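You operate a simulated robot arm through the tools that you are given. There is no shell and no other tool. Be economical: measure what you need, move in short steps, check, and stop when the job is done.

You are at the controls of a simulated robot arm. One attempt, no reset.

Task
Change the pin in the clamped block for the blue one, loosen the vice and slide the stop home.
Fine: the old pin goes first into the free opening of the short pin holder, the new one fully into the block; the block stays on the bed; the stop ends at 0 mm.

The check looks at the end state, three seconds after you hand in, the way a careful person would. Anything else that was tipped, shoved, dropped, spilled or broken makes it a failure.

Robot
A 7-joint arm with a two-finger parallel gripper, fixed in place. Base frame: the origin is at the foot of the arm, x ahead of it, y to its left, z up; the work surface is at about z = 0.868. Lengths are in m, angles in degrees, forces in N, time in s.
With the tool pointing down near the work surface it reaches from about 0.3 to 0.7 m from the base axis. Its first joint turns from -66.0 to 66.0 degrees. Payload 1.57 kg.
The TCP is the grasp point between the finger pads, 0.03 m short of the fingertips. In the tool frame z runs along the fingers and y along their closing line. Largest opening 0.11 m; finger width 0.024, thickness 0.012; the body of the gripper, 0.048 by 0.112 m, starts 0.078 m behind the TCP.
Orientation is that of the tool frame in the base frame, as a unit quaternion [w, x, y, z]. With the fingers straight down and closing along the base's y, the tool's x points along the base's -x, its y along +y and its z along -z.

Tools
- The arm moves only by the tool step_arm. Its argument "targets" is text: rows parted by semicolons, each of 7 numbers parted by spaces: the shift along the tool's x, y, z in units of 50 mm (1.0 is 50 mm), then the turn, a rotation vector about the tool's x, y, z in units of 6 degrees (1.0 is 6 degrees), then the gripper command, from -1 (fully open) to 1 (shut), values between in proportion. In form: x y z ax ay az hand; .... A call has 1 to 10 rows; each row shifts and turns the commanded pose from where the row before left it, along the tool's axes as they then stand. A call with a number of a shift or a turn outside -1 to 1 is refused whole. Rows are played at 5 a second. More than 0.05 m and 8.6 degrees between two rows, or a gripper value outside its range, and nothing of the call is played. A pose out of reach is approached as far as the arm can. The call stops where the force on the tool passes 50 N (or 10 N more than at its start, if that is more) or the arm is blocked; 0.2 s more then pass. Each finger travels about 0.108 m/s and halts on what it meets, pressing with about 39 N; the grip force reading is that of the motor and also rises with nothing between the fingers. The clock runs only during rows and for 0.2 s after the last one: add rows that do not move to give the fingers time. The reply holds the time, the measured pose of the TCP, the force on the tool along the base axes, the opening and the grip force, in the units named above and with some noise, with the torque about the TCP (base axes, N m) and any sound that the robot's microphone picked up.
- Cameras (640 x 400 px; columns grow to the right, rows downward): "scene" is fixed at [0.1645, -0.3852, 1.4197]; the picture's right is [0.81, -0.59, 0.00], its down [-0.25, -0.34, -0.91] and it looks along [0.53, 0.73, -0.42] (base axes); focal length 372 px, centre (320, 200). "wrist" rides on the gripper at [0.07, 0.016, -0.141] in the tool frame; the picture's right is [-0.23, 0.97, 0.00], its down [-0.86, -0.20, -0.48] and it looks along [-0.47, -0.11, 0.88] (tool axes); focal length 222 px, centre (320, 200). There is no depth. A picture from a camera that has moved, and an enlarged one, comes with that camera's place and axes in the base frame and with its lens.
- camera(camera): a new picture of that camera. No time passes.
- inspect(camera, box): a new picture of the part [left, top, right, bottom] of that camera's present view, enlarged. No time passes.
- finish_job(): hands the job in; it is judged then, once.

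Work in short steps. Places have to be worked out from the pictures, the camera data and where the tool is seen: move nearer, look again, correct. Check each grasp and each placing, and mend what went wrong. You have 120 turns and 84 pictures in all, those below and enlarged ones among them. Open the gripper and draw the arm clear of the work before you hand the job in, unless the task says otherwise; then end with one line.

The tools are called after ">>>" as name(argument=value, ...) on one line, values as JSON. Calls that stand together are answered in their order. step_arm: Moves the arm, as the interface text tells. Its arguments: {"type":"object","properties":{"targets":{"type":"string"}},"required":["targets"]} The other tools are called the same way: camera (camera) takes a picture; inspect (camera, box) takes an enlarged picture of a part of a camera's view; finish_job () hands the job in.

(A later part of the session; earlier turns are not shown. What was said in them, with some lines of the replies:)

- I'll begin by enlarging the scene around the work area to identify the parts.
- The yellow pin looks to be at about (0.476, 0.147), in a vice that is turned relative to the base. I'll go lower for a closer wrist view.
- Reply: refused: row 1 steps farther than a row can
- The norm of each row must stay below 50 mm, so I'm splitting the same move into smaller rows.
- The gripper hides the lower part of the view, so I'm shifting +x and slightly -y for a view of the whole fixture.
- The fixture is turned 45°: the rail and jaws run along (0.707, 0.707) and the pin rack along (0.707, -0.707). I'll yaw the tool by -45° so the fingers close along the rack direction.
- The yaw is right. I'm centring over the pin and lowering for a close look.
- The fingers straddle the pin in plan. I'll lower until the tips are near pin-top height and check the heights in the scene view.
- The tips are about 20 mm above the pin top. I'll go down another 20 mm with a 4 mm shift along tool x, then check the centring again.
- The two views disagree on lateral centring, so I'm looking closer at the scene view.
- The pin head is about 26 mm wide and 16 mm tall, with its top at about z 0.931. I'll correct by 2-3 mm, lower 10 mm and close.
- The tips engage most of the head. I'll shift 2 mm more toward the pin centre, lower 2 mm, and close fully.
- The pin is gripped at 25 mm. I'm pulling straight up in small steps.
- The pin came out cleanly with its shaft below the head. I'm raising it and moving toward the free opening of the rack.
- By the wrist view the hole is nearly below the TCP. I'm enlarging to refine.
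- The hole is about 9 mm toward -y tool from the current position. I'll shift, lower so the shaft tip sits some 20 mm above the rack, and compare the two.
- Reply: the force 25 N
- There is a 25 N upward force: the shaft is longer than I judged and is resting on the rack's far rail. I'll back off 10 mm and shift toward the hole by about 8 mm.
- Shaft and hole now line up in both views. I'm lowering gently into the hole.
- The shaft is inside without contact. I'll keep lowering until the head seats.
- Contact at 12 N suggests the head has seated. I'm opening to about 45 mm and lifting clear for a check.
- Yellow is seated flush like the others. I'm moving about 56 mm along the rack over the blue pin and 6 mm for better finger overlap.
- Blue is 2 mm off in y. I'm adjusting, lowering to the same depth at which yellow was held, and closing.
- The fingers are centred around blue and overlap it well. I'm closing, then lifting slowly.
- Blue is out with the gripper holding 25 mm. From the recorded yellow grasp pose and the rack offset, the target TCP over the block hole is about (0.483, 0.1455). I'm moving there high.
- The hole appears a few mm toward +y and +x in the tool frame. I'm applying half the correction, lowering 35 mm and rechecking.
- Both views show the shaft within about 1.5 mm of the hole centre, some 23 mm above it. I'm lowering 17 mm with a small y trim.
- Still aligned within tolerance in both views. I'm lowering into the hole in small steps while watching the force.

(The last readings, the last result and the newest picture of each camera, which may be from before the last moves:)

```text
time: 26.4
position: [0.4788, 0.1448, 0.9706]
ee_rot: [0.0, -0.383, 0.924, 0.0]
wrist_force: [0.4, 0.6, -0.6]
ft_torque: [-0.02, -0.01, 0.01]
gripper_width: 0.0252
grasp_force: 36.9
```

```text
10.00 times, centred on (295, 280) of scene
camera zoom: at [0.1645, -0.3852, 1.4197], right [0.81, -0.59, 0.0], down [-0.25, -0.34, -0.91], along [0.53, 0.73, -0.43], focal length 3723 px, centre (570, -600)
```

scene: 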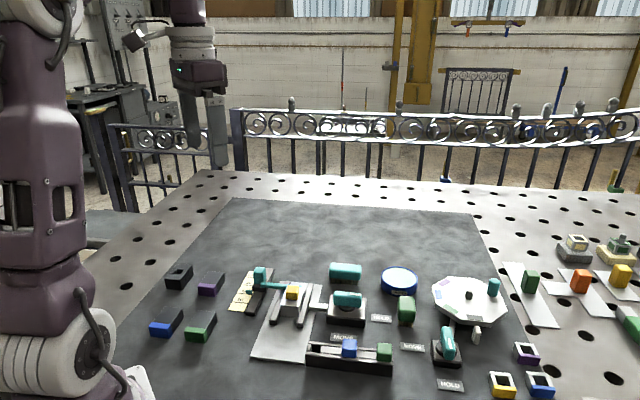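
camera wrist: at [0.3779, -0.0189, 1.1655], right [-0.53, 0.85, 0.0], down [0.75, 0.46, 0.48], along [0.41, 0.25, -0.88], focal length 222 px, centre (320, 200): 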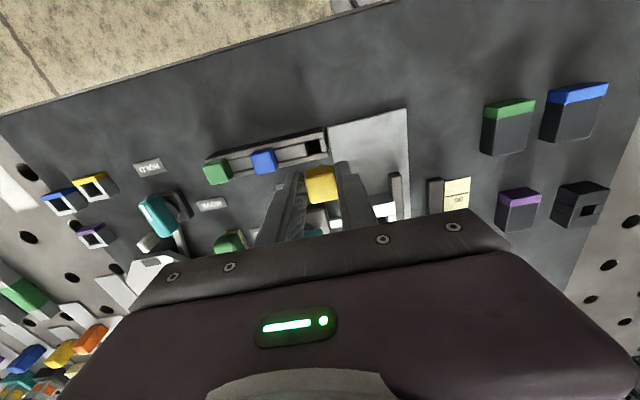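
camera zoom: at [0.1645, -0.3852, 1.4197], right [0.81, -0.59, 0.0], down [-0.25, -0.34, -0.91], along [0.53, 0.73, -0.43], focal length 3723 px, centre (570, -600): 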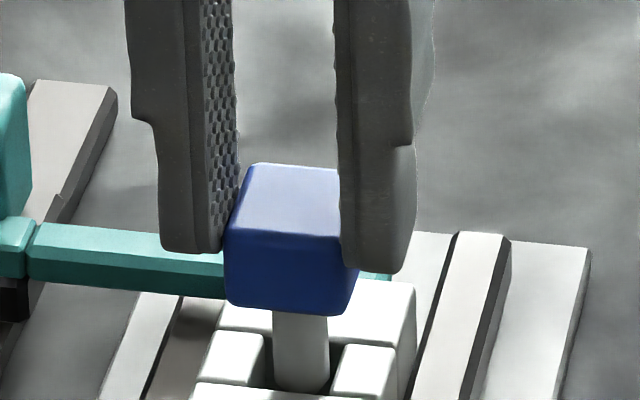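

The shaft is in the hole with no force. Continuing down until the head seats.

>>> step_arm(targets="0 0 0.15 0 0 0 1; 0 0 0.1 0 0 0 1; 0 0 0.1 0 0 0 1; 0 0 0.06 0 0 0 1; 0 0 0 0 0 0 1")

>>> inspect(camera="scene", box=[270, 260, 330, 310])

```text
time: 27.6
position: [0.4791, 0.1452, 0.9507]
ee_rot: [0.0, -0.383, 0.924, 0.0]
wrist_force: [0.1, 0.7, -1.4]
ft_torque: [0.03, -0.01, -0.02]
gripper_width: 0.0252
grasp_force: 37.1
```

```text
8.00 times, centred on (300, 285) of scene
camera zoom: at [0.1645, -0.3852, 1.4197], right [0.81, -0.59, 0.0], down [-0.25, -0.34, -0.91], along [0.53, 0.73, -0.43], focal length 2979 px, centre (480, -480)
```

zoom: 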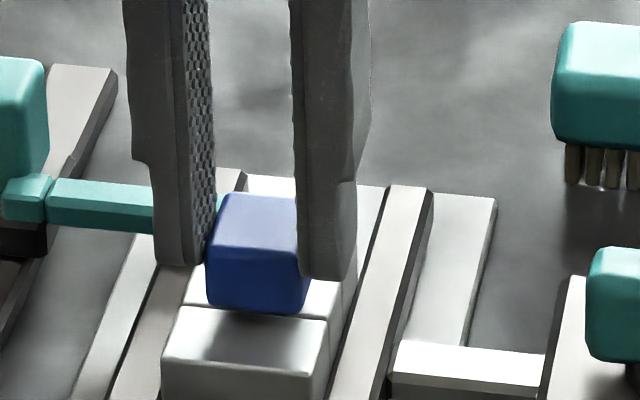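

Nearly seated with no contact force yet. I'll press a few mm more.

>>> step_arm(targets="0 0 0.06 0 0 0 1; 0 0 0.04 0 0 0 1; 0 0 0 0 0 0 1")

```text
time: 28.4
position: [0.4789, 0.1439, 0.946]
ee_rot: [0.002, -0.382, 0.924, 0.0]
wrist_force: [-0.6, 0.3, 21.7]
ft_torque: [0.01, 0.09, 0.03]
gripper_width: 0.0252
grasp_force: 36.8
```

Contact at 22 N, so the pin has bottomed out. I'm releasing, lifting and checking the seating.

>>> step_arm(targets="0 0 -0.02 0 0 0 0.2; 0 0 0 0 0 0 0.2; 0 0 -0.4 0 0 0 0.2; 0 0 -0.8 0 0 0 0.2; 0 0 -0.8 0 0 0 0.2; 0 0 0 0 0 0 0.2")

>>> inspect(camera="scene", box=[260, 260, 360, 330])

>>> inspect(camera="wrist", box=[200, 80, 420, 230])

```text
time: 29.8
position: [0.4766, 0.1463, 1.0476]
ee_rot: [0.0, -0.383, 0.924, 0.001]
wrist_force: [0.0, -0.5, -0.4]
ft_torque: [0.03, -0.01, 0.03]
gripper_width: 0.0439
grasp_force: 0.0
```

```text
5.71 times, centred on (310, 295) of scene
camera zoom: at [0.1645, -0.3852, 1.4197], right [0.81, -0.59, 0.0], down [-0.25, -0.34, -0.91], along [0.53, 0.73, -0.42], focal length 2128 px, centre (377, -343)
```

zoom: 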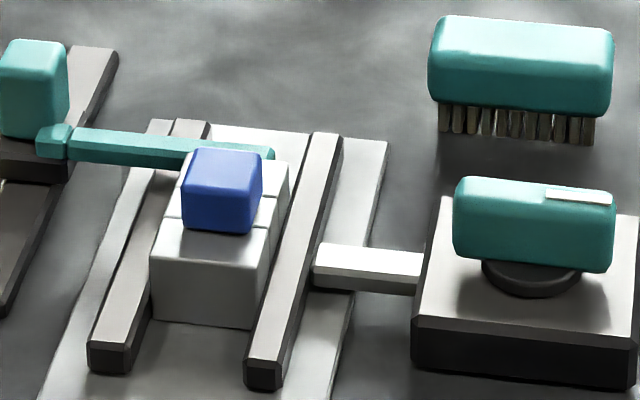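

```text
2.67 times, centred on (310, 155) of wrist
camera zoom: at [0.4149, 0.1062, 1.19], right [-0.53, 0.85, 0.0], down [0.75, 0.46, 0.48], along [0.41, 0.25, -0.88], focal length 592 px, centre (347, 320)
```

zoom: 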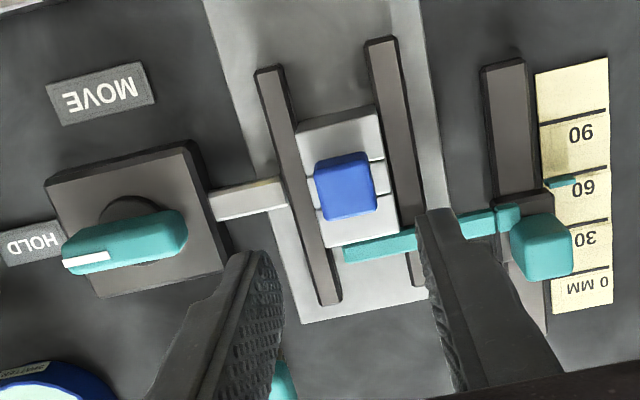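

The blue pin is seated on the block just as yellow was. Next is the vice lever: its pivot is about 109 mm along -y tool, and the handle is about 60 mm long and points at HOLD. I'm moving above it with the fingers opened to 85 mm.

>>> step_arm(targets="-0.1 -0.7 0 0 0 0 -0.55; 0 -0.7 0 0 0 0 -0.55; 0 -0.78 0 0 0 0 -0.55; 0 0 0 0 0 0 -0.55; 0 0 0 0 0 0 -0.55")

>>> inspect(camera="wrist", box=[220, 70, 420, 230])

>>> inspect(camera="scene", box=[290, 240, 410, 340])

```text
time: 31.0
position: [0.5584, 0.0706, 1.0467]
ee_rot: [0.0, -0.383, 0.924, 0.0]
wrist_force: [-0.4, -0.1, -0.4]
ft_torque: [0.02, -0.06, -0.01]
gripper_width: 0.0854
grasp_force: 0.1
```

```text
2.50 times, centred on (320, 150) of wrist
camera zoom: at [0.4971, 0.0321, 1.1879], right [-0.53, 0.85, 0.0], down [0.75, 0.46, 0.48], along [0.41, 0.25, -0.88], focal length 555 px, centre (320, 325)
```

zoom: 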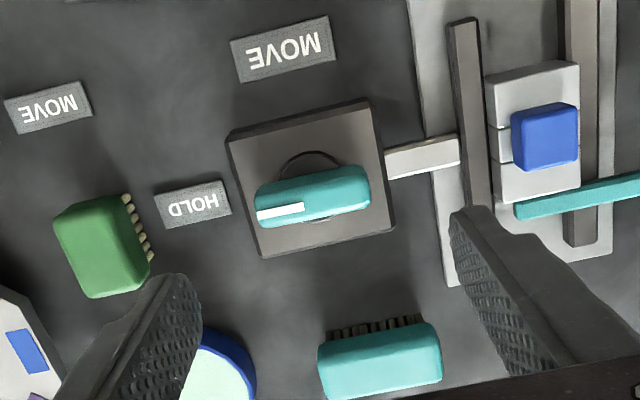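

```text
4.00 times, centred on (350, 290) of scene
camera zoom: at [0.1645, -0.3852, 1.4197], right [0.81, -0.59, 0.0], down [-0.25, -0.34, -0.91], along [0.53, 0.73, -0.42], focal length 1489 px, centre (200, -160)
```

zoom: 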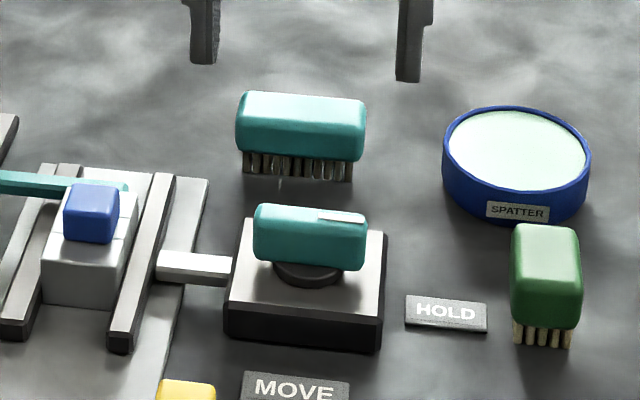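

The handle is nearly centred. I'm trimming 3 mm in y, lowering to flank its ends, and checking.

>>> step_arm(targets="0 -0.06 0.5 0 0 0 -0.55; 0 0 0.7 0 0 0 -0.55; 0 0 0.7 0 0 0 -0.55; 0 0 0 0 0 0 -0.55; 0 0 0 0 0 0 -0.55")

>>> inspect(camera="scene", box=[300, 250, 400, 330])

>>> inspect(camera="wrist", box=[220, 80, 420, 240])

```text
time: 32.2
position: [0.5614, 0.0685, 0.9483]
ee_rot: [0.0, -0.382, 0.924, 0.0]
wrist_force: [0.5, -0.7, 1.4]
ft_torque: [0.03, 0.0, 0.0]
gripper_width: 0.0854
grasp_force: 0.0
```

```text
5.00 times, centred on (350, 290) of scene
camera zoom: at [0.1645, -0.3852, 1.4197], right [0.81, -0.59, 0.0], down [-0.25, -0.34, -0.91], along [0.53, 0.73, -0.42], focal length 1862 px, centre (170, -250)
```

zoom: 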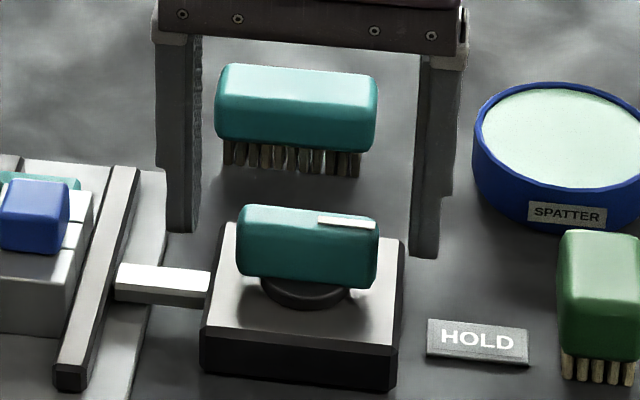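

```text
2.50 times, centred on (320, 160) of wrist
camera zoom: at [0.4992, 0.0297, 1.0905], right [-0.53, 0.85, 0.0], down [0.75, 0.46, 0.48], along [0.41, 0.25, -0.88], focal length 555 px, centre (320, 300)
```

zoom: 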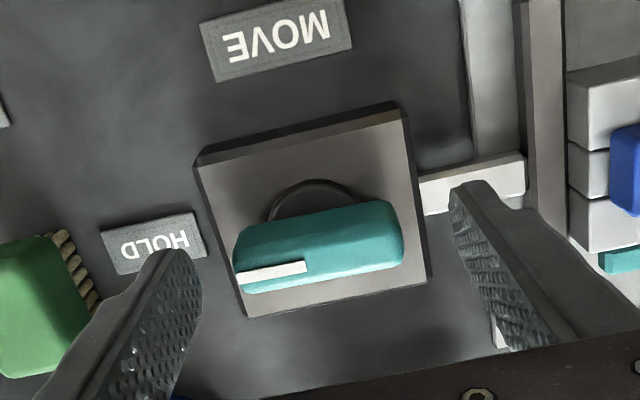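

The tips are only about level with the handle top. I'll lower 12 mm more, then close on the ends.

>>> step_arm(targets="0 0 0.24 0 0 0 -0.55; 0 0 0 0 0 0 -0.2; 0 0 0 0 0 0 0.2; 0 0 0 0 0 0 0.2; 0 0 0 0 0 0 0.2; 0 0 0 0 0 0 0.2")

>>> inspect(camera="scene", box=[300, 250, 400, 330])

>>> inspect(camera="wrist", box=[220, 80, 420, 240])

```text
time: 33.6
position: [0.5606, 0.0662, 0.936]
ee_rot: [0.0, -0.382, 0.924, 0.0]
wrist_force: [19.5, -14.8, -9.5]
ft_torque: [0.21, 0.0, -0.18]
gripper_width: 0.0575
grasp_force: 45.5
```

```text
5.00 times, centred on (350, 290) of scene
camera zoom: at [0.1651, -0.3856, 1.4195], right [0.81, -0.59, 0.0], down [-0.25, -0.34, -0.91], along [0.53, 0.73, -0.43], focal length 1862 px, centre (170, -250)
```

zoom: 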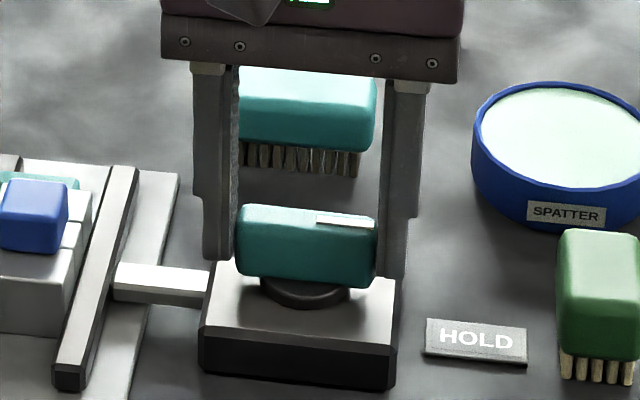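

```text
2.50 times, centred on (320, 160) of wrist
camera zoom: at [0.5, 0.0284, 1.0784], right [-0.53, 0.85, 0.0], down [0.75, 0.46, 0.48], along [0.41, 0.25, -0.88], focal length 555 px, centre (320, 300)
```

zoom: 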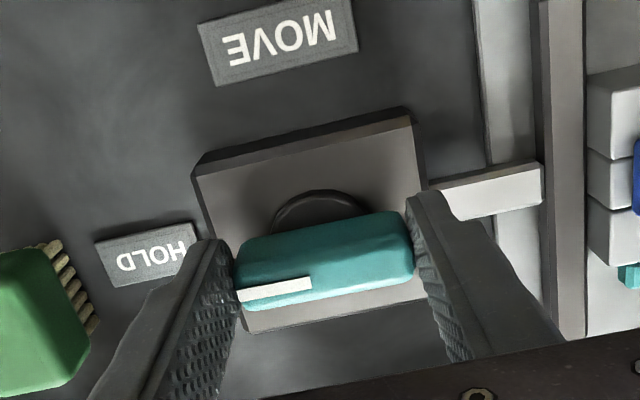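

Both fingers are on the handle (57.5 mm), but a 24 N sideways reaction shows I'm off-centre by a couple of mm. I'm relieving that.

>>> step_arm(targets="0 -0.04 0 0 0 0 0.2; 0 0 0 0 0 0 0.2; 0 0 0 0 0 0 0.2")

```text
time: 34.4
position: [0.5625, 0.0673, 0.9365]
ee_rot: [-0.002, -0.383, 0.924, 0.0]
wrist_force: [9.1, -10.7, -9.3]
ft_torque: [-0.15, -0.04, -0.17]
gripper_width: 0.0577
grasp_force: 45.1
```

Reduced. I'll trim a bit more, then start turning clockwise (+z tool).

>>> step_arm(targets="0 -0.04 0 0 0 0 0.2; 0 0 0 0 0 0 0.2; 0 0 0 0 0 0.5 0.2; 0 0 0 0 0 0.5 0.2; 0 0 0 0 0 0.5 0.2; 0 0 0 0 0 0.5 0.2; 0 0 0 0 0 0 0.2")

>>> inspect(camera="scene", box=[300, 250, 400, 330])

```text
time: 36.0
position: [0.5619, 0.0677, 0.9374]
ee_rot: [-0.003, -0.284, 0.959, 0.001]
wrist_force: [-25.2, 21.1, -30.5]
ft_torque: [-0.39, 0.63, 0.21]
gripper_width: 0.0579
grasp_force: 45.0
```

```text
5.00 times, centred on (350, 290) of scene
camera zoom: at [0.1644, -0.3846, 1.4199], right [0.81, -0.59, 0.0], down [-0.25, -0.34, -0.91], along [0.53, 0.73, -0.43], focal length 1862 px, centre (170, -250)
```

zoom: 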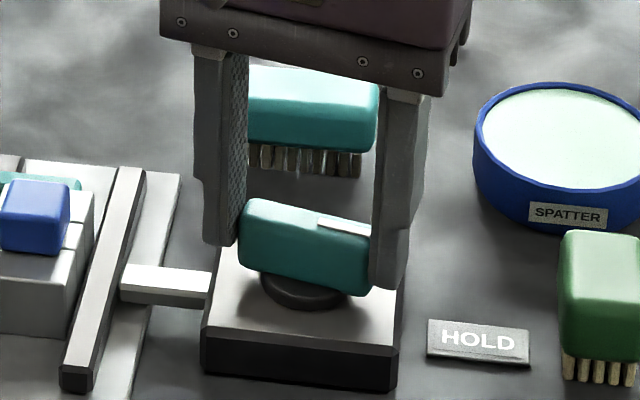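

The lever has begun turning (~12°), with force building the opposite way and downward. I'm relaxing those by 2 mm sideways and 1.5 mm lower.

>>> step_arm(targets="0 0.05 0.03 0 0 0 0.2; 0 0 0 0 0 0 0.2")

```text
time: 36.6
position: [0.5615, 0.0694, 0.9385]
ee_rot: [-0.001, -0.283, 0.959, 0.0]
wrist_force: [-25.3, 12.3, -11.7]
ft_torque: [0.13, 1.2, 0.16]
gripper_width: 0.0578
grasp_force: 44.5
```

Residual 24 N along +y tool and 14 N along +x. I'm shifting a little that way.

>>> step_arm(targets="0.05 0.07 0.02 0 0 0 0.2; 0 0 0 0 0 0 0.2")

```text
time: 37.2
position: [0.563, 0.0693, 0.937]
ee_rot: [0.004, -0.283, 0.959, -0.003]
wrist_force: [6.5, -0.2, -10.8]
ft_torque: [-0.03, 0.28, 0.04]
gripper_width: 0.0579
grasp_force: 45.0
```

The forces are balanced now. I'm continuing the turn.

>>> step_arm(targets="0 0 0 0 0 0.6 0.2; 0 0 0 0 0 0.6 0.2; 0 0 0 0 0 0.6 0.2; 0 0 0 0 0 0.6 0.2; 0 0 0 0 0 0.6 0.2; 0 0 0 0 0 0 0.2")

```text
time: 38.6
position: [0.5616, 0.0702, 0.9383]
ee_rot: [0.004, -0.129, 0.992, 0.001]
wrist_force: [28.9, -3.2, 17.3]
ft_torque: [-0.33, -0.27, -0.06]
gripper_width: 0.0579
grasp_force: 45.2
```

Relieving the 29 N along base x before going on.

>>> step_arm(targets="-0.06 -0.02 -0.02 0 0 0 0.2; 0 0 0 0 0 0 0.2")

>>> inspect(camera="scene", box=[290, 250, 410, 345])

```text
time: 39.2
position: [0.5614, 0.0696, 0.9383]
ee_rot: [-0.002, -0.13, 0.991, 0.001]
wrist_force: [6.3, -3.3, 2.7]
ft_torque: [0.24, -1.46, -0.03]
gripper_width: 0.0577
grasp_force: 45.3
```

```text
4.21 times, centred on (350, 298) of scene
camera zoom: at [0.1645, -0.3854, 1.4196], right [0.81, -0.59, 0.0], down [-0.25, -0.34, -0.91], along [0.53, 0.73, -0.42], focal length 1568 px, centre (194, -210)
```

zoom: 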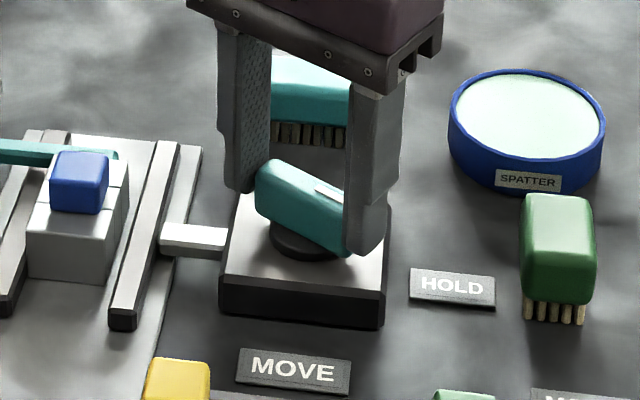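

The lever follows and the block is undisturbed. I'm turning further.

>>> step_arm(targets="0 0 0 0 0 0.6 0.2; 0 0 0 0 0 0.6 0.2; 0 0 0 0 0 0.6 0.2; 0 0 0 0 0 0.6 0.2; 0 0 0 0 0 0 0.2")

```text
time: 40.4
position: [0.5618, 0.0705, 0.9379]
ee_rot: [-0.001, -0.004, 1.0, 0.001]
wrist_force: [-12.3, 8.4, 22.1]
ft_torque: [0.17, 1.19, 0.04]
gripper_width: 0.0576
grasp_force: 45.2
```

>>> step_arm(targets="0.03 0.02 -0.03 0 0 0 0.2; 0 0 0 0 0 0.6 0.2; 0 0 0 0 0 0.6 0.2; 0 0 0 0 0 0.6 0.2; 0 0 0 0 0 0.6 0.2; 0 0 0 0 0 0 0.2")

```text
time: 41.8
position: [0.5623, 0.0723, 0.9389]
ee_rot: [0.0, 0.121, 0.993, 0.0]
wrist_force: [8.4, 16.5, -34.2]
ft_torque: [0.11, 0.0, 0.09]
gripper_width: 0.0581
grasp_force: 44.9
```

Halfway past centre (+14°), with a 34 N pull downward. I'm lowering slightly, trimming and continuing.

>>> step_arm(targets="0 0.04 0.05 0 0 0 0.2; 0 0 0 0 0 0 0.2; 0 0 0 0 0 0.6 0.2; 0 0 0 0 0 0.6 0.2; 0 0 0 0 0 0.6 0.2; 0 0 0 0 0 0 0.2")

>>> inspect(camera="scene", box=[290, 250, 410, 345])

```text
time: 43.2
position: [0.5611, 0.0737, 0.938]
ee_rot: [0.002, 0.214, 0.977, 0.0]
wrist_force: [-1.5, 8.8, 33.9]
ft_torque: [0.04, -0.05, 0.05]
gripper_width: 0.058
grasp_force: 44.6
```

```text
4.21 times, centred on (350, 298) of scene
camera zoom: at [0.1638, -0.3851, 1.4198], right [0.81, -0.59, 0.0], down [-0.25, -0.34, -0.91], along [0.53, 0.73, -0.42], focal length 1568 px, centre (194, -210)
```

zoom: 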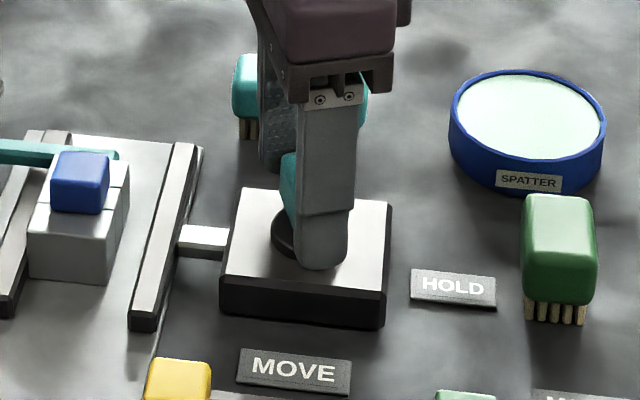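

The jaw is already opening. About 20° remain, so I'm raising slightly and continuing.

>>> step_arm(targets="0 0.02 -0.04 0 0 0 0.2; 0 0 0 0 0 0 0.2; 0 0 0 0 0 0.6 0.2; 0 0 0 0 0 0.6 0.2; 0 0 0 0 0 0.6 0.2; 0 0 0 0 0 0.6 0.2; 0 0 0 0 0 0 0.2")

```text
time: 44.8
position: [0.5618, 0.0733, 0.9371]
ee_rot: [-0.002, 0.334, 0.942, 0.001]
wrist_force: [16.8, 0.6, -31.3]
ft_torque: [0.0, -0.26, -0.07]
gripper_width: 0.058
grasp_force: 45.5
```

>>> step_arm(targets="-0.02 0.02 0.03 0 0 0 0.2; 0 0 0 0 0 0.5 0.2; 0 0 0 0 0 0.5 0.2; 0 0 0 0 0 0.1 0.2; 0 0 0 0 0 0 0.2; 0 0 0 0 0 0 0.2")

>>> inspect(camera="wrist", box=[200, 60, 440, 240])

```text
time: 46.2
position: [0.5622, 0.0746, 0.938]
ee_rot: [0.0, 0.388, 0.922, 0.001]
wrist_force: [-6.7, 4.8, 20.6]
ft_torque: [0.22, 0.8, 0.62]
gripper_width: 0.0579
grasp_force: 45.2
```

```text
2.22 times, centred on (320, 150) of wrist
camera zoom: at [0.5239, 0.134, 1.08], right [0.85, 0.52, 0.0], down [0.46, -0.75, 0.48], along [0.25, -0.41, -0.88], focal length 494 px, centre (320, 311)
```

zoom: 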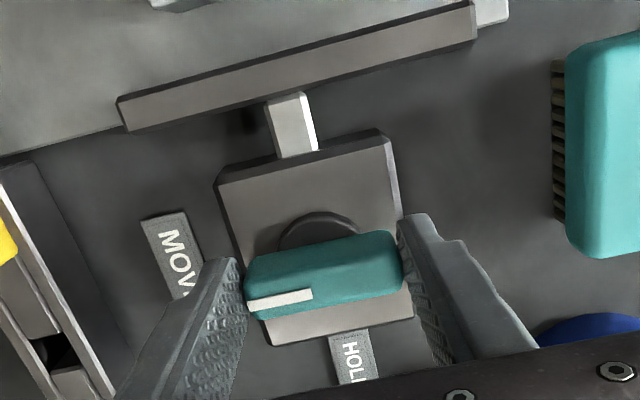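

Lever is at MOVE, parallel to the box, and the torque suggests the end stop. I'm opening and lifting away.

>>> step_arm(targets="0 0 -0.03 0 0 0 0.2; 0 0 0 0 0 0 -0.3; 0 0 0 0 0 0 -0.4; 0 0 -0.5 0 0 0 -0.4; 0 0 -0.9 0 0 0 -0.4; 0 0 -0.9 0 0 0 -0.4; 0 0 0 0 0 0 -0.4")

>>> inspect(camera="scene", box=[230, 240, 410, 375])

>>> camera(camera="wrist")

```text
time: 47.8
position: [0.5634, 0.0734, 1.0536]
ee_rot: [-0.001, 0.388, 0.922, 0.0]
wrist_force: [-0.3, 0.3, -0.2]
ft_torque: [0.02, -0.01, 0.01]
gripper_width: 0.0769
grasp_force: 0.2
```

```text
2.96 times, centred on (320, 308) of scene
camera zoom: at [0.1645, -0.3852, 1.4197], right [0.81, -0.59, 0.0], down [-0.25, -0.34, -0.91], along [0.53, 0.73, -0.42], focal length 1103 px, centre (320, -118)
```

zoom: 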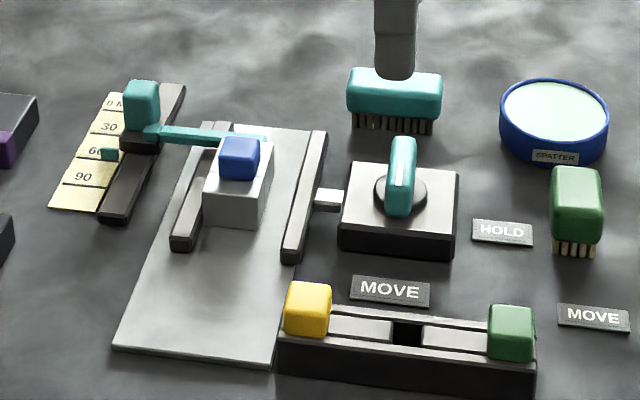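

```text
25 pictures are left
camera wrist: at [0.5251, 0.1329, 1.1949], right [0.86, 0.52, 0.0], down [0.45, -0.75, 0.48], along [0.25, -0.41, -0.88], focal length 222 px, centre (320, 200)
```

wrist: 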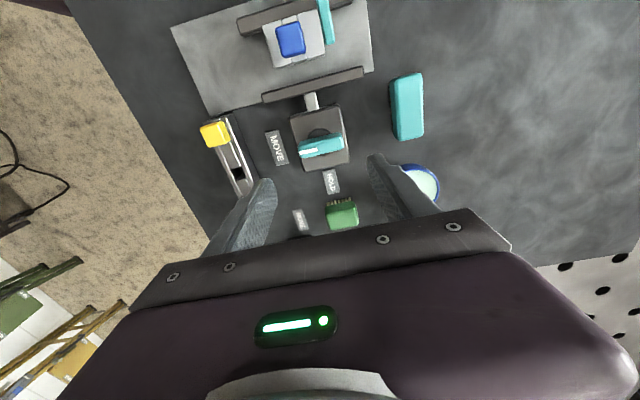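

The vice is loose, the lever is at MOVE and the block sits unmoved. The stop handle is at about (0.452, 0.237), top about z 0.937, reading about 54 mm. I'm moving above it with the fingers closing along the rail.

>>> step_arm(targets="0.78 0.15 0 0 0 0 0; 0.78 0.15 0 0 0 0 0; 0.78 0.15 0 0 0 0 0; 0.78 0.15 0 0 0 0 0; 0.76 0.14 0 0 0 0 0; 0 0 0 0 0 0 0; 0 0 0 0 0 0 0")

>>> inspect(camera="wrist", box=[220, 70, 420, 230])

```text
time: 49.4
position: [0.4549, 0.2385, 1.0541]
ee_rot: [-0.001, 0.388, 0.922, -0.001]
wrist_force: [-0.2, -0.2, 0.4]
ft_torque: [-0.01, 0.01, 0.0]
gripper_width: 0.0551
grasp_force: 0.1
```

```text
2.50 times, centred on (320, 150) of wrist
camera zoom: at [0.4161, 0.2984, 1.1964], right [0.86, 0.52, 0.0], down [0.46, -0.75, 0.48], along [0.25, -0.41, -0.88], focal length 555 px, centre (320, 325)
```

zoom: 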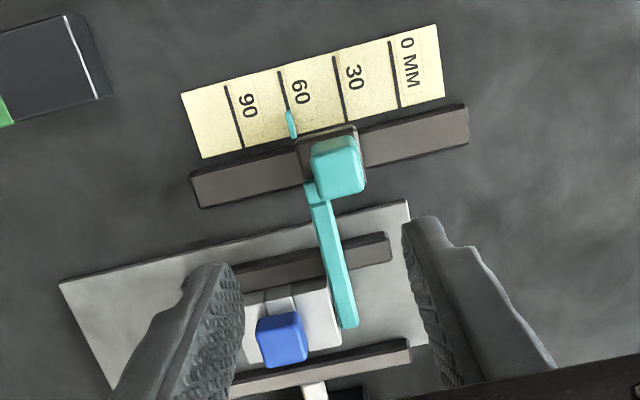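

The pointer reads about 59-60 mm. The handle is about 11 mm off in tool x and y, so I'm correcting and lowering partway.

>>> step_arm(targets="0.22 0.23 0 0 0 0 0; 0 0 0.8 0 0 0 0; 0 0 0.8 0 0 0 0; 0 0 0 0 0 0 0; 0 0 0 0 0 0 0")

>>> inspect(camera="wrist", box=[240, 80, 400, 220])

>>> inspect(camera="scene", box=[230, 240, 310, 310])

```text
time: 50.6
position: [0.4538, 0.2545, 0.9768]
ee_rot: [0.0, 0.387, 0.922, 0.001]
wrist_force: [-0.1, 1.3, -0.3]
ft_torque: [0.0, -0.03, 0.0]
gripper_width: 0.055
grasp_force: 0.1
```

```text
2.86 times, centred on (320, 150) of wrist
camera zoom: at [0.4151, 0.3139, 1.1181], right [0.86, 0.52, 0.0], down [0.46, -0.75, 0.48], along [0.25, -0.41, -0.88], focal length 635 px, centre (320, 343)
```

zoom: 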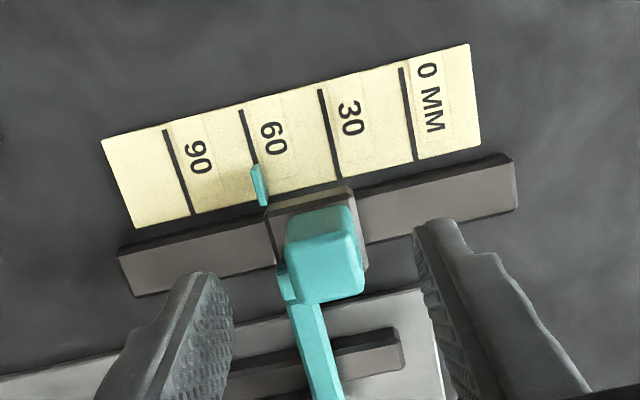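

```text
5.71 times, centred on (270, 275) of scene
camera zoom: at [0.1645, -0.3852, 1.4197], right [0.81, -0.59, 0.0], down [-0.25, -0.34, -0.91], along [0.53, 0.73, -0.42], focal length 2128 px, centre (606, -229)
```

zoom: 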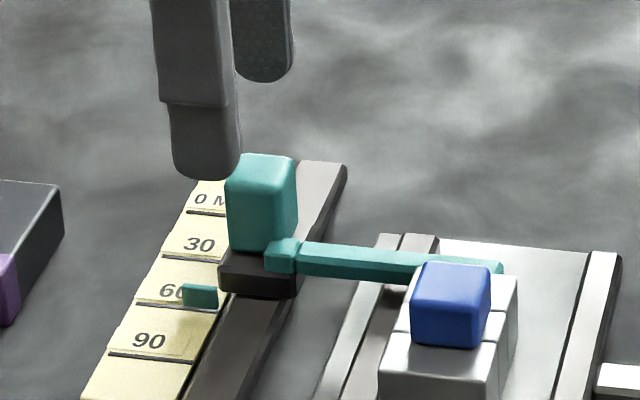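

Handle offset from the TCP is only a few mm. I'm trimming toward it, lowering so the tips overlap the upper handle, then closing partially.

>>> step_arm(targets="-0.1 0.05 0 0 0 0 0; 0 0 0.25 0 0 0 0; 0 0 0.25 0 0 0 0; 0 0 0 0 0 0 0; 0 0 0 0 0 0 0")

>>> inspect(camera="wrist", box=[240, 80, 400, 220])

>>> inspect(camera="scene", box=[230, 240, 310, 310])

```text
time: 51.8
position: [0.4584, 0.252, 0.9495]
ee_rot: [0.0, 0.387, 0.922, 0.001]
wrist_force: [-0.7, 0.3, 0.1]
ft_torque: [0.02, -0.01, -0.01]
gripper_width: 0.055
grasp_force: 0.1
```

```text
2.86 times, centred on (320, 150) of wrist
camera zoom: at [0.4207, 0.3119, 1.0913], right [0.86, 0.52, 0.0], down [0.46, -0.75, 0.48], along [0.25, -0.41, -0.88], focal length 635 px, centre (320, 343)
```

zoom: 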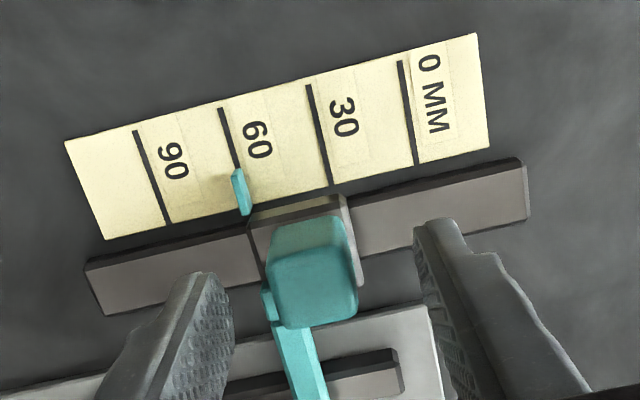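

```text
5.71 times, centred on (270, 275) of scene
camera zoom: at [0.1645, -0.3852, 1.4197], right [0.81, -0.59, 0.0], down [-0.25, -0.34, -0.91], along [0.53, 0.73, -0.42], focal length 2128 px, centre (606, -229)
```

zoom: 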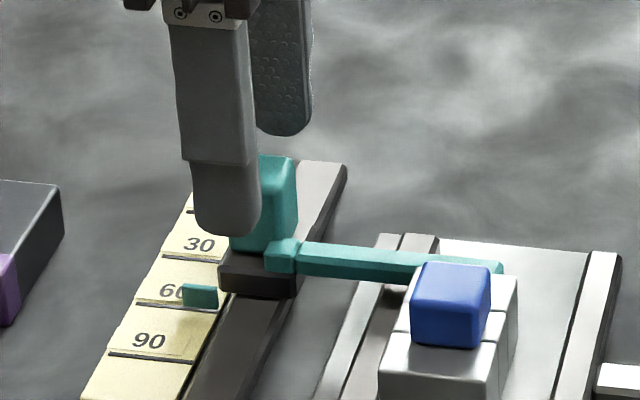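

The handle sits about 3-4 mm toward the near finger. I'm trimming and closing.

>>> step_arm(targets="-0.05 -0.07 0 0 0 0 0; 0 0 0 0 0 0 0.4; 0 0 0 0 0 0 0.6; 0 0 0 0 0 0 0.6; 0 0 0 0 0 0 0.6")

```text
time: 53.0
position: [0.4578, 0.2484, 0.9496]
ee_rot: [0.0, 0.387, 0.922, 0.0]
wrist_force: [3.6, 1.7, -2.9]
ft_torque: [0.01, -0.19, 0.76]
gripper_width: 0.0236
grasp_force: 36.3
```

Gripped at 23.6 mm with low side force. I'm sliding 20 mm along the rail toward 0 and checking forces.

>>> step_arm(targets="0 0.1 0 0 0 0 0.6; 0 0.15 0 0 0 0 0.6; 0 0.15 0 0 0 0 0.6; 0 0 0 0 0 0 0.6")

>>> inspect(camera="wrist", box=[240, 80, 400, 220])

```text
time: 54.0
position: [0.473, 0.2627, 0.9492]
ee_rot: [0.001, 0.387, 0.922, 0.002]
wrist_force: [0.2, 0.2, 25.6]
ft_torque: [0.02, 0.03, 0.81]
gripper_width: 0.0238
grasp_force: 35.9
```

```text
2.86 times, centred on (320, 150) of wrist
camera zoom: at [0.4343, 0.3215, 1.0911], right [0.85, 0.52, 0.0], down [0.45, -0.75, 0.48], along [0.25, -0.41, -0.88], focal length 635 px, centre (320, 343)
```

zoom: 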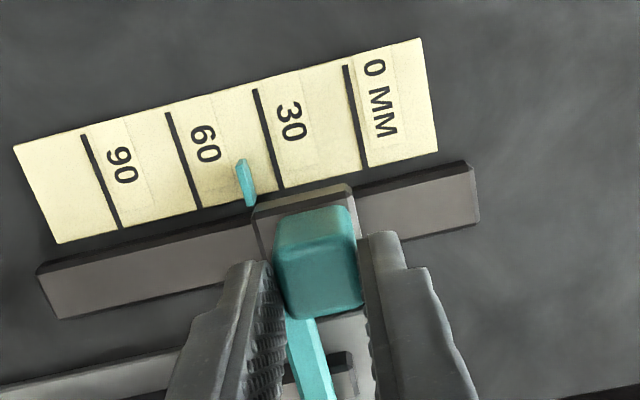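

It's sliding freely; the pointer is now at about 40. I'm raising slightly to ease the vertical load and continuing about 33 mm.

>>> step_arm(targets="0 0 -0.03 0 0 0 0.6; 0 0.16 0 0 0 0 0.6; 0 0.16 0 0 0 0 0.6; 0 0.16 0 0 0 0 0.6; 0 0.16 0 0 0 0 0.6; 0 0 0 0 0 0 0.6")

>>> inspect(camera="wrist", box=[260, 90, 360, 180])

```text
time: 55.4
position: [0.4956, 0.2843, 0.9497]
ee_rot: [-0.001, 0.387, 0.922, -0.001]
wrist_force: [-2.1, 1.2, -10.6]
ft_torque: [0.14, 0.21, 0.73]
gripper_width: 0.024
grasp_force: 35.7
```

```text
4.44 times, centred on (310, 135) of wrist
camera zoom: at [0.4573, 0.3442, 1.0911], right [0.85, 0.52, 0.0], down [0.46, -0.75, 0.48], along [0.25, -0.41, -0.88], focal length 987 px, centre (364, 489)
```

zoom: 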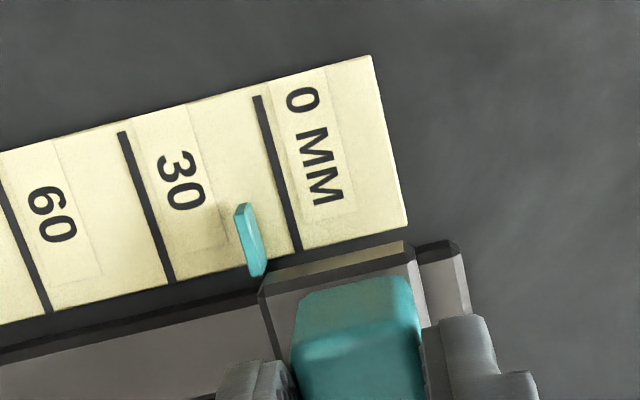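

About 8 mm remain. I'm sliding 7 mm and measuring again.

>>> step_arm(targets="0 0.07 0 0 0 0 0.6; 0 0.07 0 0 0 0 0.6; 0 0 0 0 0 0 0.6; 0 0 0 0 0 0 0.6")

>>> inspect(camera="wrist", box=[260, 90, 360, 180])

>>> inspect(camera="scene", box=[235, 250, 305, 310])

```text
time: 56.4
position: [0.5011, 0.2902, 0.9504]
ee_rot: [0.0, 0.388, 0.922, 0.0]
wrist_force: [2.4, 6.4, -23.5]
ft_torque: [0.14, -0.06, 0.71]
gripper_width: 0.0237
grasp_force: 36.1
```

```text
4.44 times, centred on (310, 135) of wrist
camera zoom: at [0.4627, 0.3496, 1.0922], right [0.86, 0.52, 0.0], down [0.46, -0.75, 0.48], along [0.25, -0.41, -0.88], focal length 987 px, centre (364, 489)
```

zoom: 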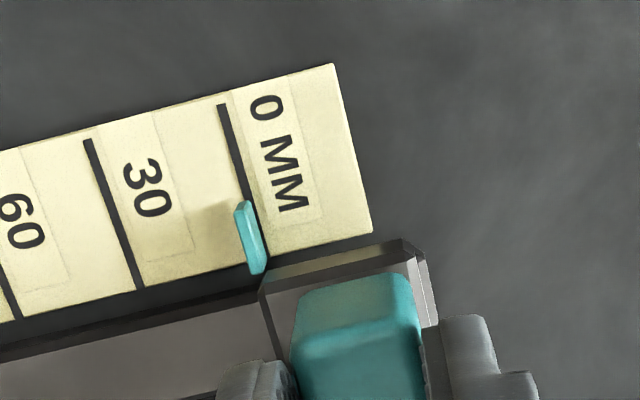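

```text
6.67 times, centred on (270, 280) of scene
camera zoom: at [0.1649, -0.3848, 1.4197], right [0.81, -0.59, 0.0], down [-0.25, -0.34, -0.91], along [0.53, 0.73, -0.43], focal length 2482 px, centre (653, -333)
```

zoom: 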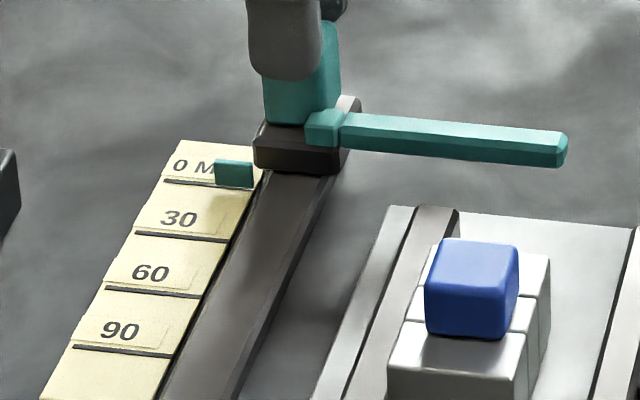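

Both views put the pointer at about +1 mm. I'm nudging 1.5 mm further and watching for an end stop.

>>> step_arm(targets="0 0.03 0 0 0 0 0.6; 0 0 0 0 0 0 0.6; 0 0 0 0 0 0 0.6")

>>> inspect(camera="wrist", box=[290, 110, 340, 160])

>>> inspect(camera="scene", box=[250, 262, 290, 297])

```text
time: 57.2
position: [0.5014, 0.2896, 0.9507]
ee_rot: [0.0, 0.388, 0.922, -0.001]
wrist_force: [-3.2, 0.7, -17.4]
ft_torque: [0.12, 0.28, 0.76]
gripper_width: 0.0237
grasp_force: 35.6
```

```text
8.00 times, centred on (315, 135) of wrist
camera zoom: at [0.4635, 0.3504, 1.0923], right [0.86, 0.52, 0.0], down [0.46, -0.75, 0.48], along [0.25, -0.41, -0.88], focal length 1777 px, centre (360, 720)
```

zoom: 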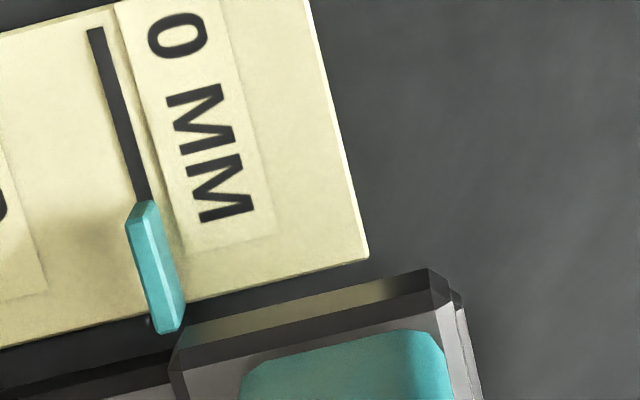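

```text
11.43 times, centred on (270, 280) of scene
camera zoom: at [0.1647, -0.3851, 1.4197], right [0.81, -0.59, 0.0], down [-0.25, -0.34, -0.91], along [0.53, 0.73, -0.43], focal length 4255 px, centre (891, -709)
```

zoom: 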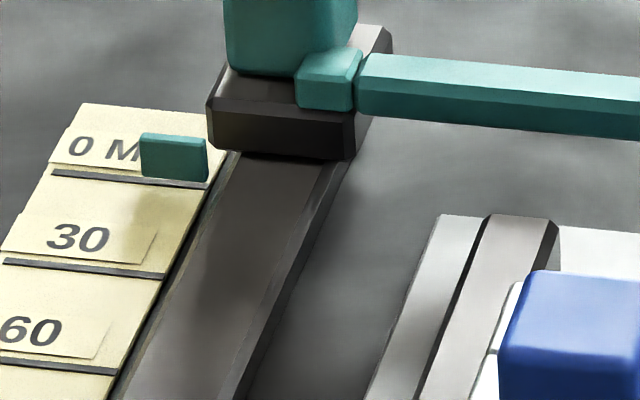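

The pointer now lies on the 0 line within about half a millimetre in both views. I'm releasing gently and lifting.

>>> step_arm(targets="0 0 0.02 0 0 0 0.5; 0 0 0 0 0 0 0.3; 0 0 0 0 0 0 0; 0 0 -0.4 0 0 0 0; 0 0 -0.8 0 0 0 0; 0 0 -0.6 0 0 0 0; 0 0 0 0 0 0 0")

>>> inspect(camera="scene", box=[250, 262, 290, 297])

>>> inspect(camera="wrist", box=[260, 60, 380, 160])

```text
time: 58.8
position: [0.5015, 0.291, 1.0409]
ee_rot: [-0.001, 0.388, 0.922, 0.0]
wrist_force: [0.3, -0.4, -0.4]
ft_torque: [0.05, -0.01, 0.02]
gripper_width: 0.0551
grasp_force: 0.1
```

```text
11.43 times, centred on (270, 280) of scene
camera zoom: at [0.1645, -0.3852, 1.4197], right [0.81, -0.59, 0.0], down [-0.25, -0.34, -0.91], along [0.53, 0.73, -0.42], focal length 4255 px, centre (891, -709)
```

zoom: 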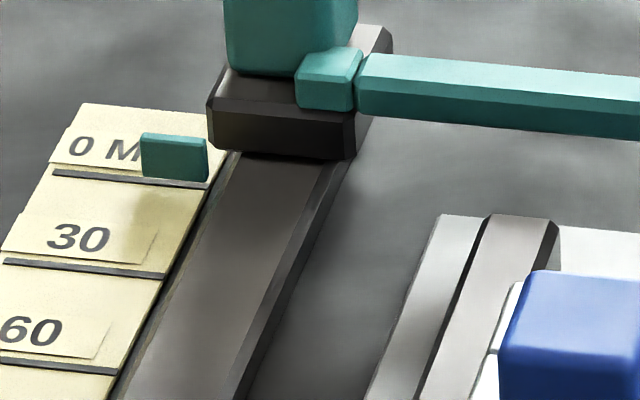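

```text
4.00 times, centred on (320, 110) of wrist
camera zoom: at [0.464, 0.351, 1.1823], right [0.86, 0.52, 0.0], down [0.46, -0.75, 0.48], along [0.25, -0.41, -0.88], focal length 888 px, centre (320, 560)
```

zoom: 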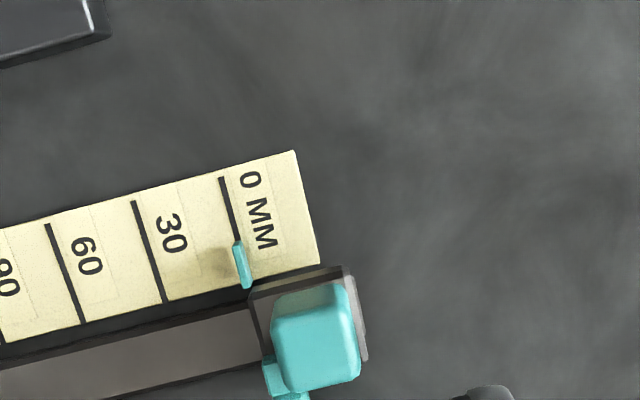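

The stop stays at 0. I'm drawing the arm up and away, then taking a final overall check.

>>> step_arm(targets="0 0 -0.9 0 0 0 -0.5; 0 0 -0.9 0 0 0 -0.5; 0 0 -0.9 0 0 0 -0.5; 0.5 0 -0.3 0 0 0 -0.5; 0.5 0 0 0 0 0 -0.5; 0 0 0 0 0 0 -0.5")

>>> inspect(camera="scene", box=[220, 235, 420, 385])

>>> camera(camera="scene")

```text
time: 60.2
position: [0.4666, 0.3255, 1.1893]
ee_rot: [0.0, 0.388, 0.922, 0.0]
wrist_force: [0.0, 0.6, 0.5]
ft_torque: [-0.01, 0.01, -0.02]
gripper_width: 0.0827
grasp_force: 0.0
```

```text
2.67 times, centred on (320, 310) of scene
camera zoom: at [0.1645, -0.3852, 1.4197], right [0.81, -0.59, 0.0], down [-0.25, -0.34, -0.91], along [0.53, 0.73, -0.42], focal length 993 px, centre (320, -93)
```

zoom: 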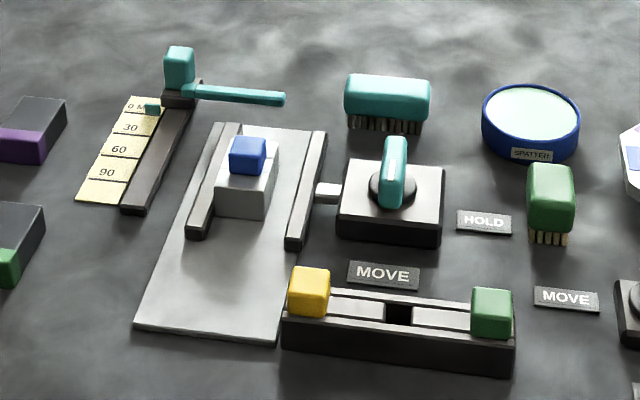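

```text
10 pictures are left
```

scene: 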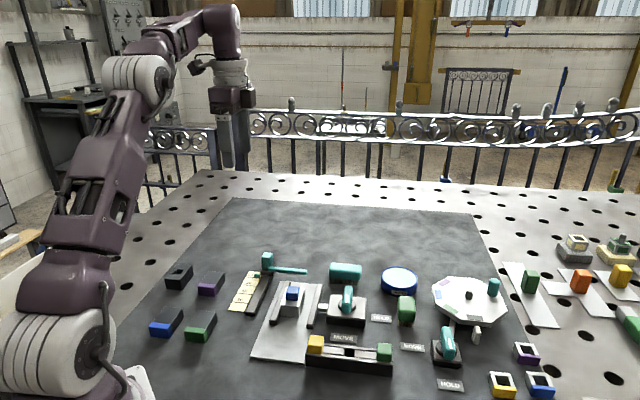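

All parts are where they should be: yellow in the rack, blue seated in the block, the vice loose at MOVE, the stop at 0 and nothing else disturbed. I'm handing in.

>>> finish_job()

```text
The job is handed in.
```

The old yellow pin is in the holder's free opening, the blue pin is fully in the block on the bed, the vice is loosened to MOVE, and the stop reads 0 mm to within about half a millimetre.
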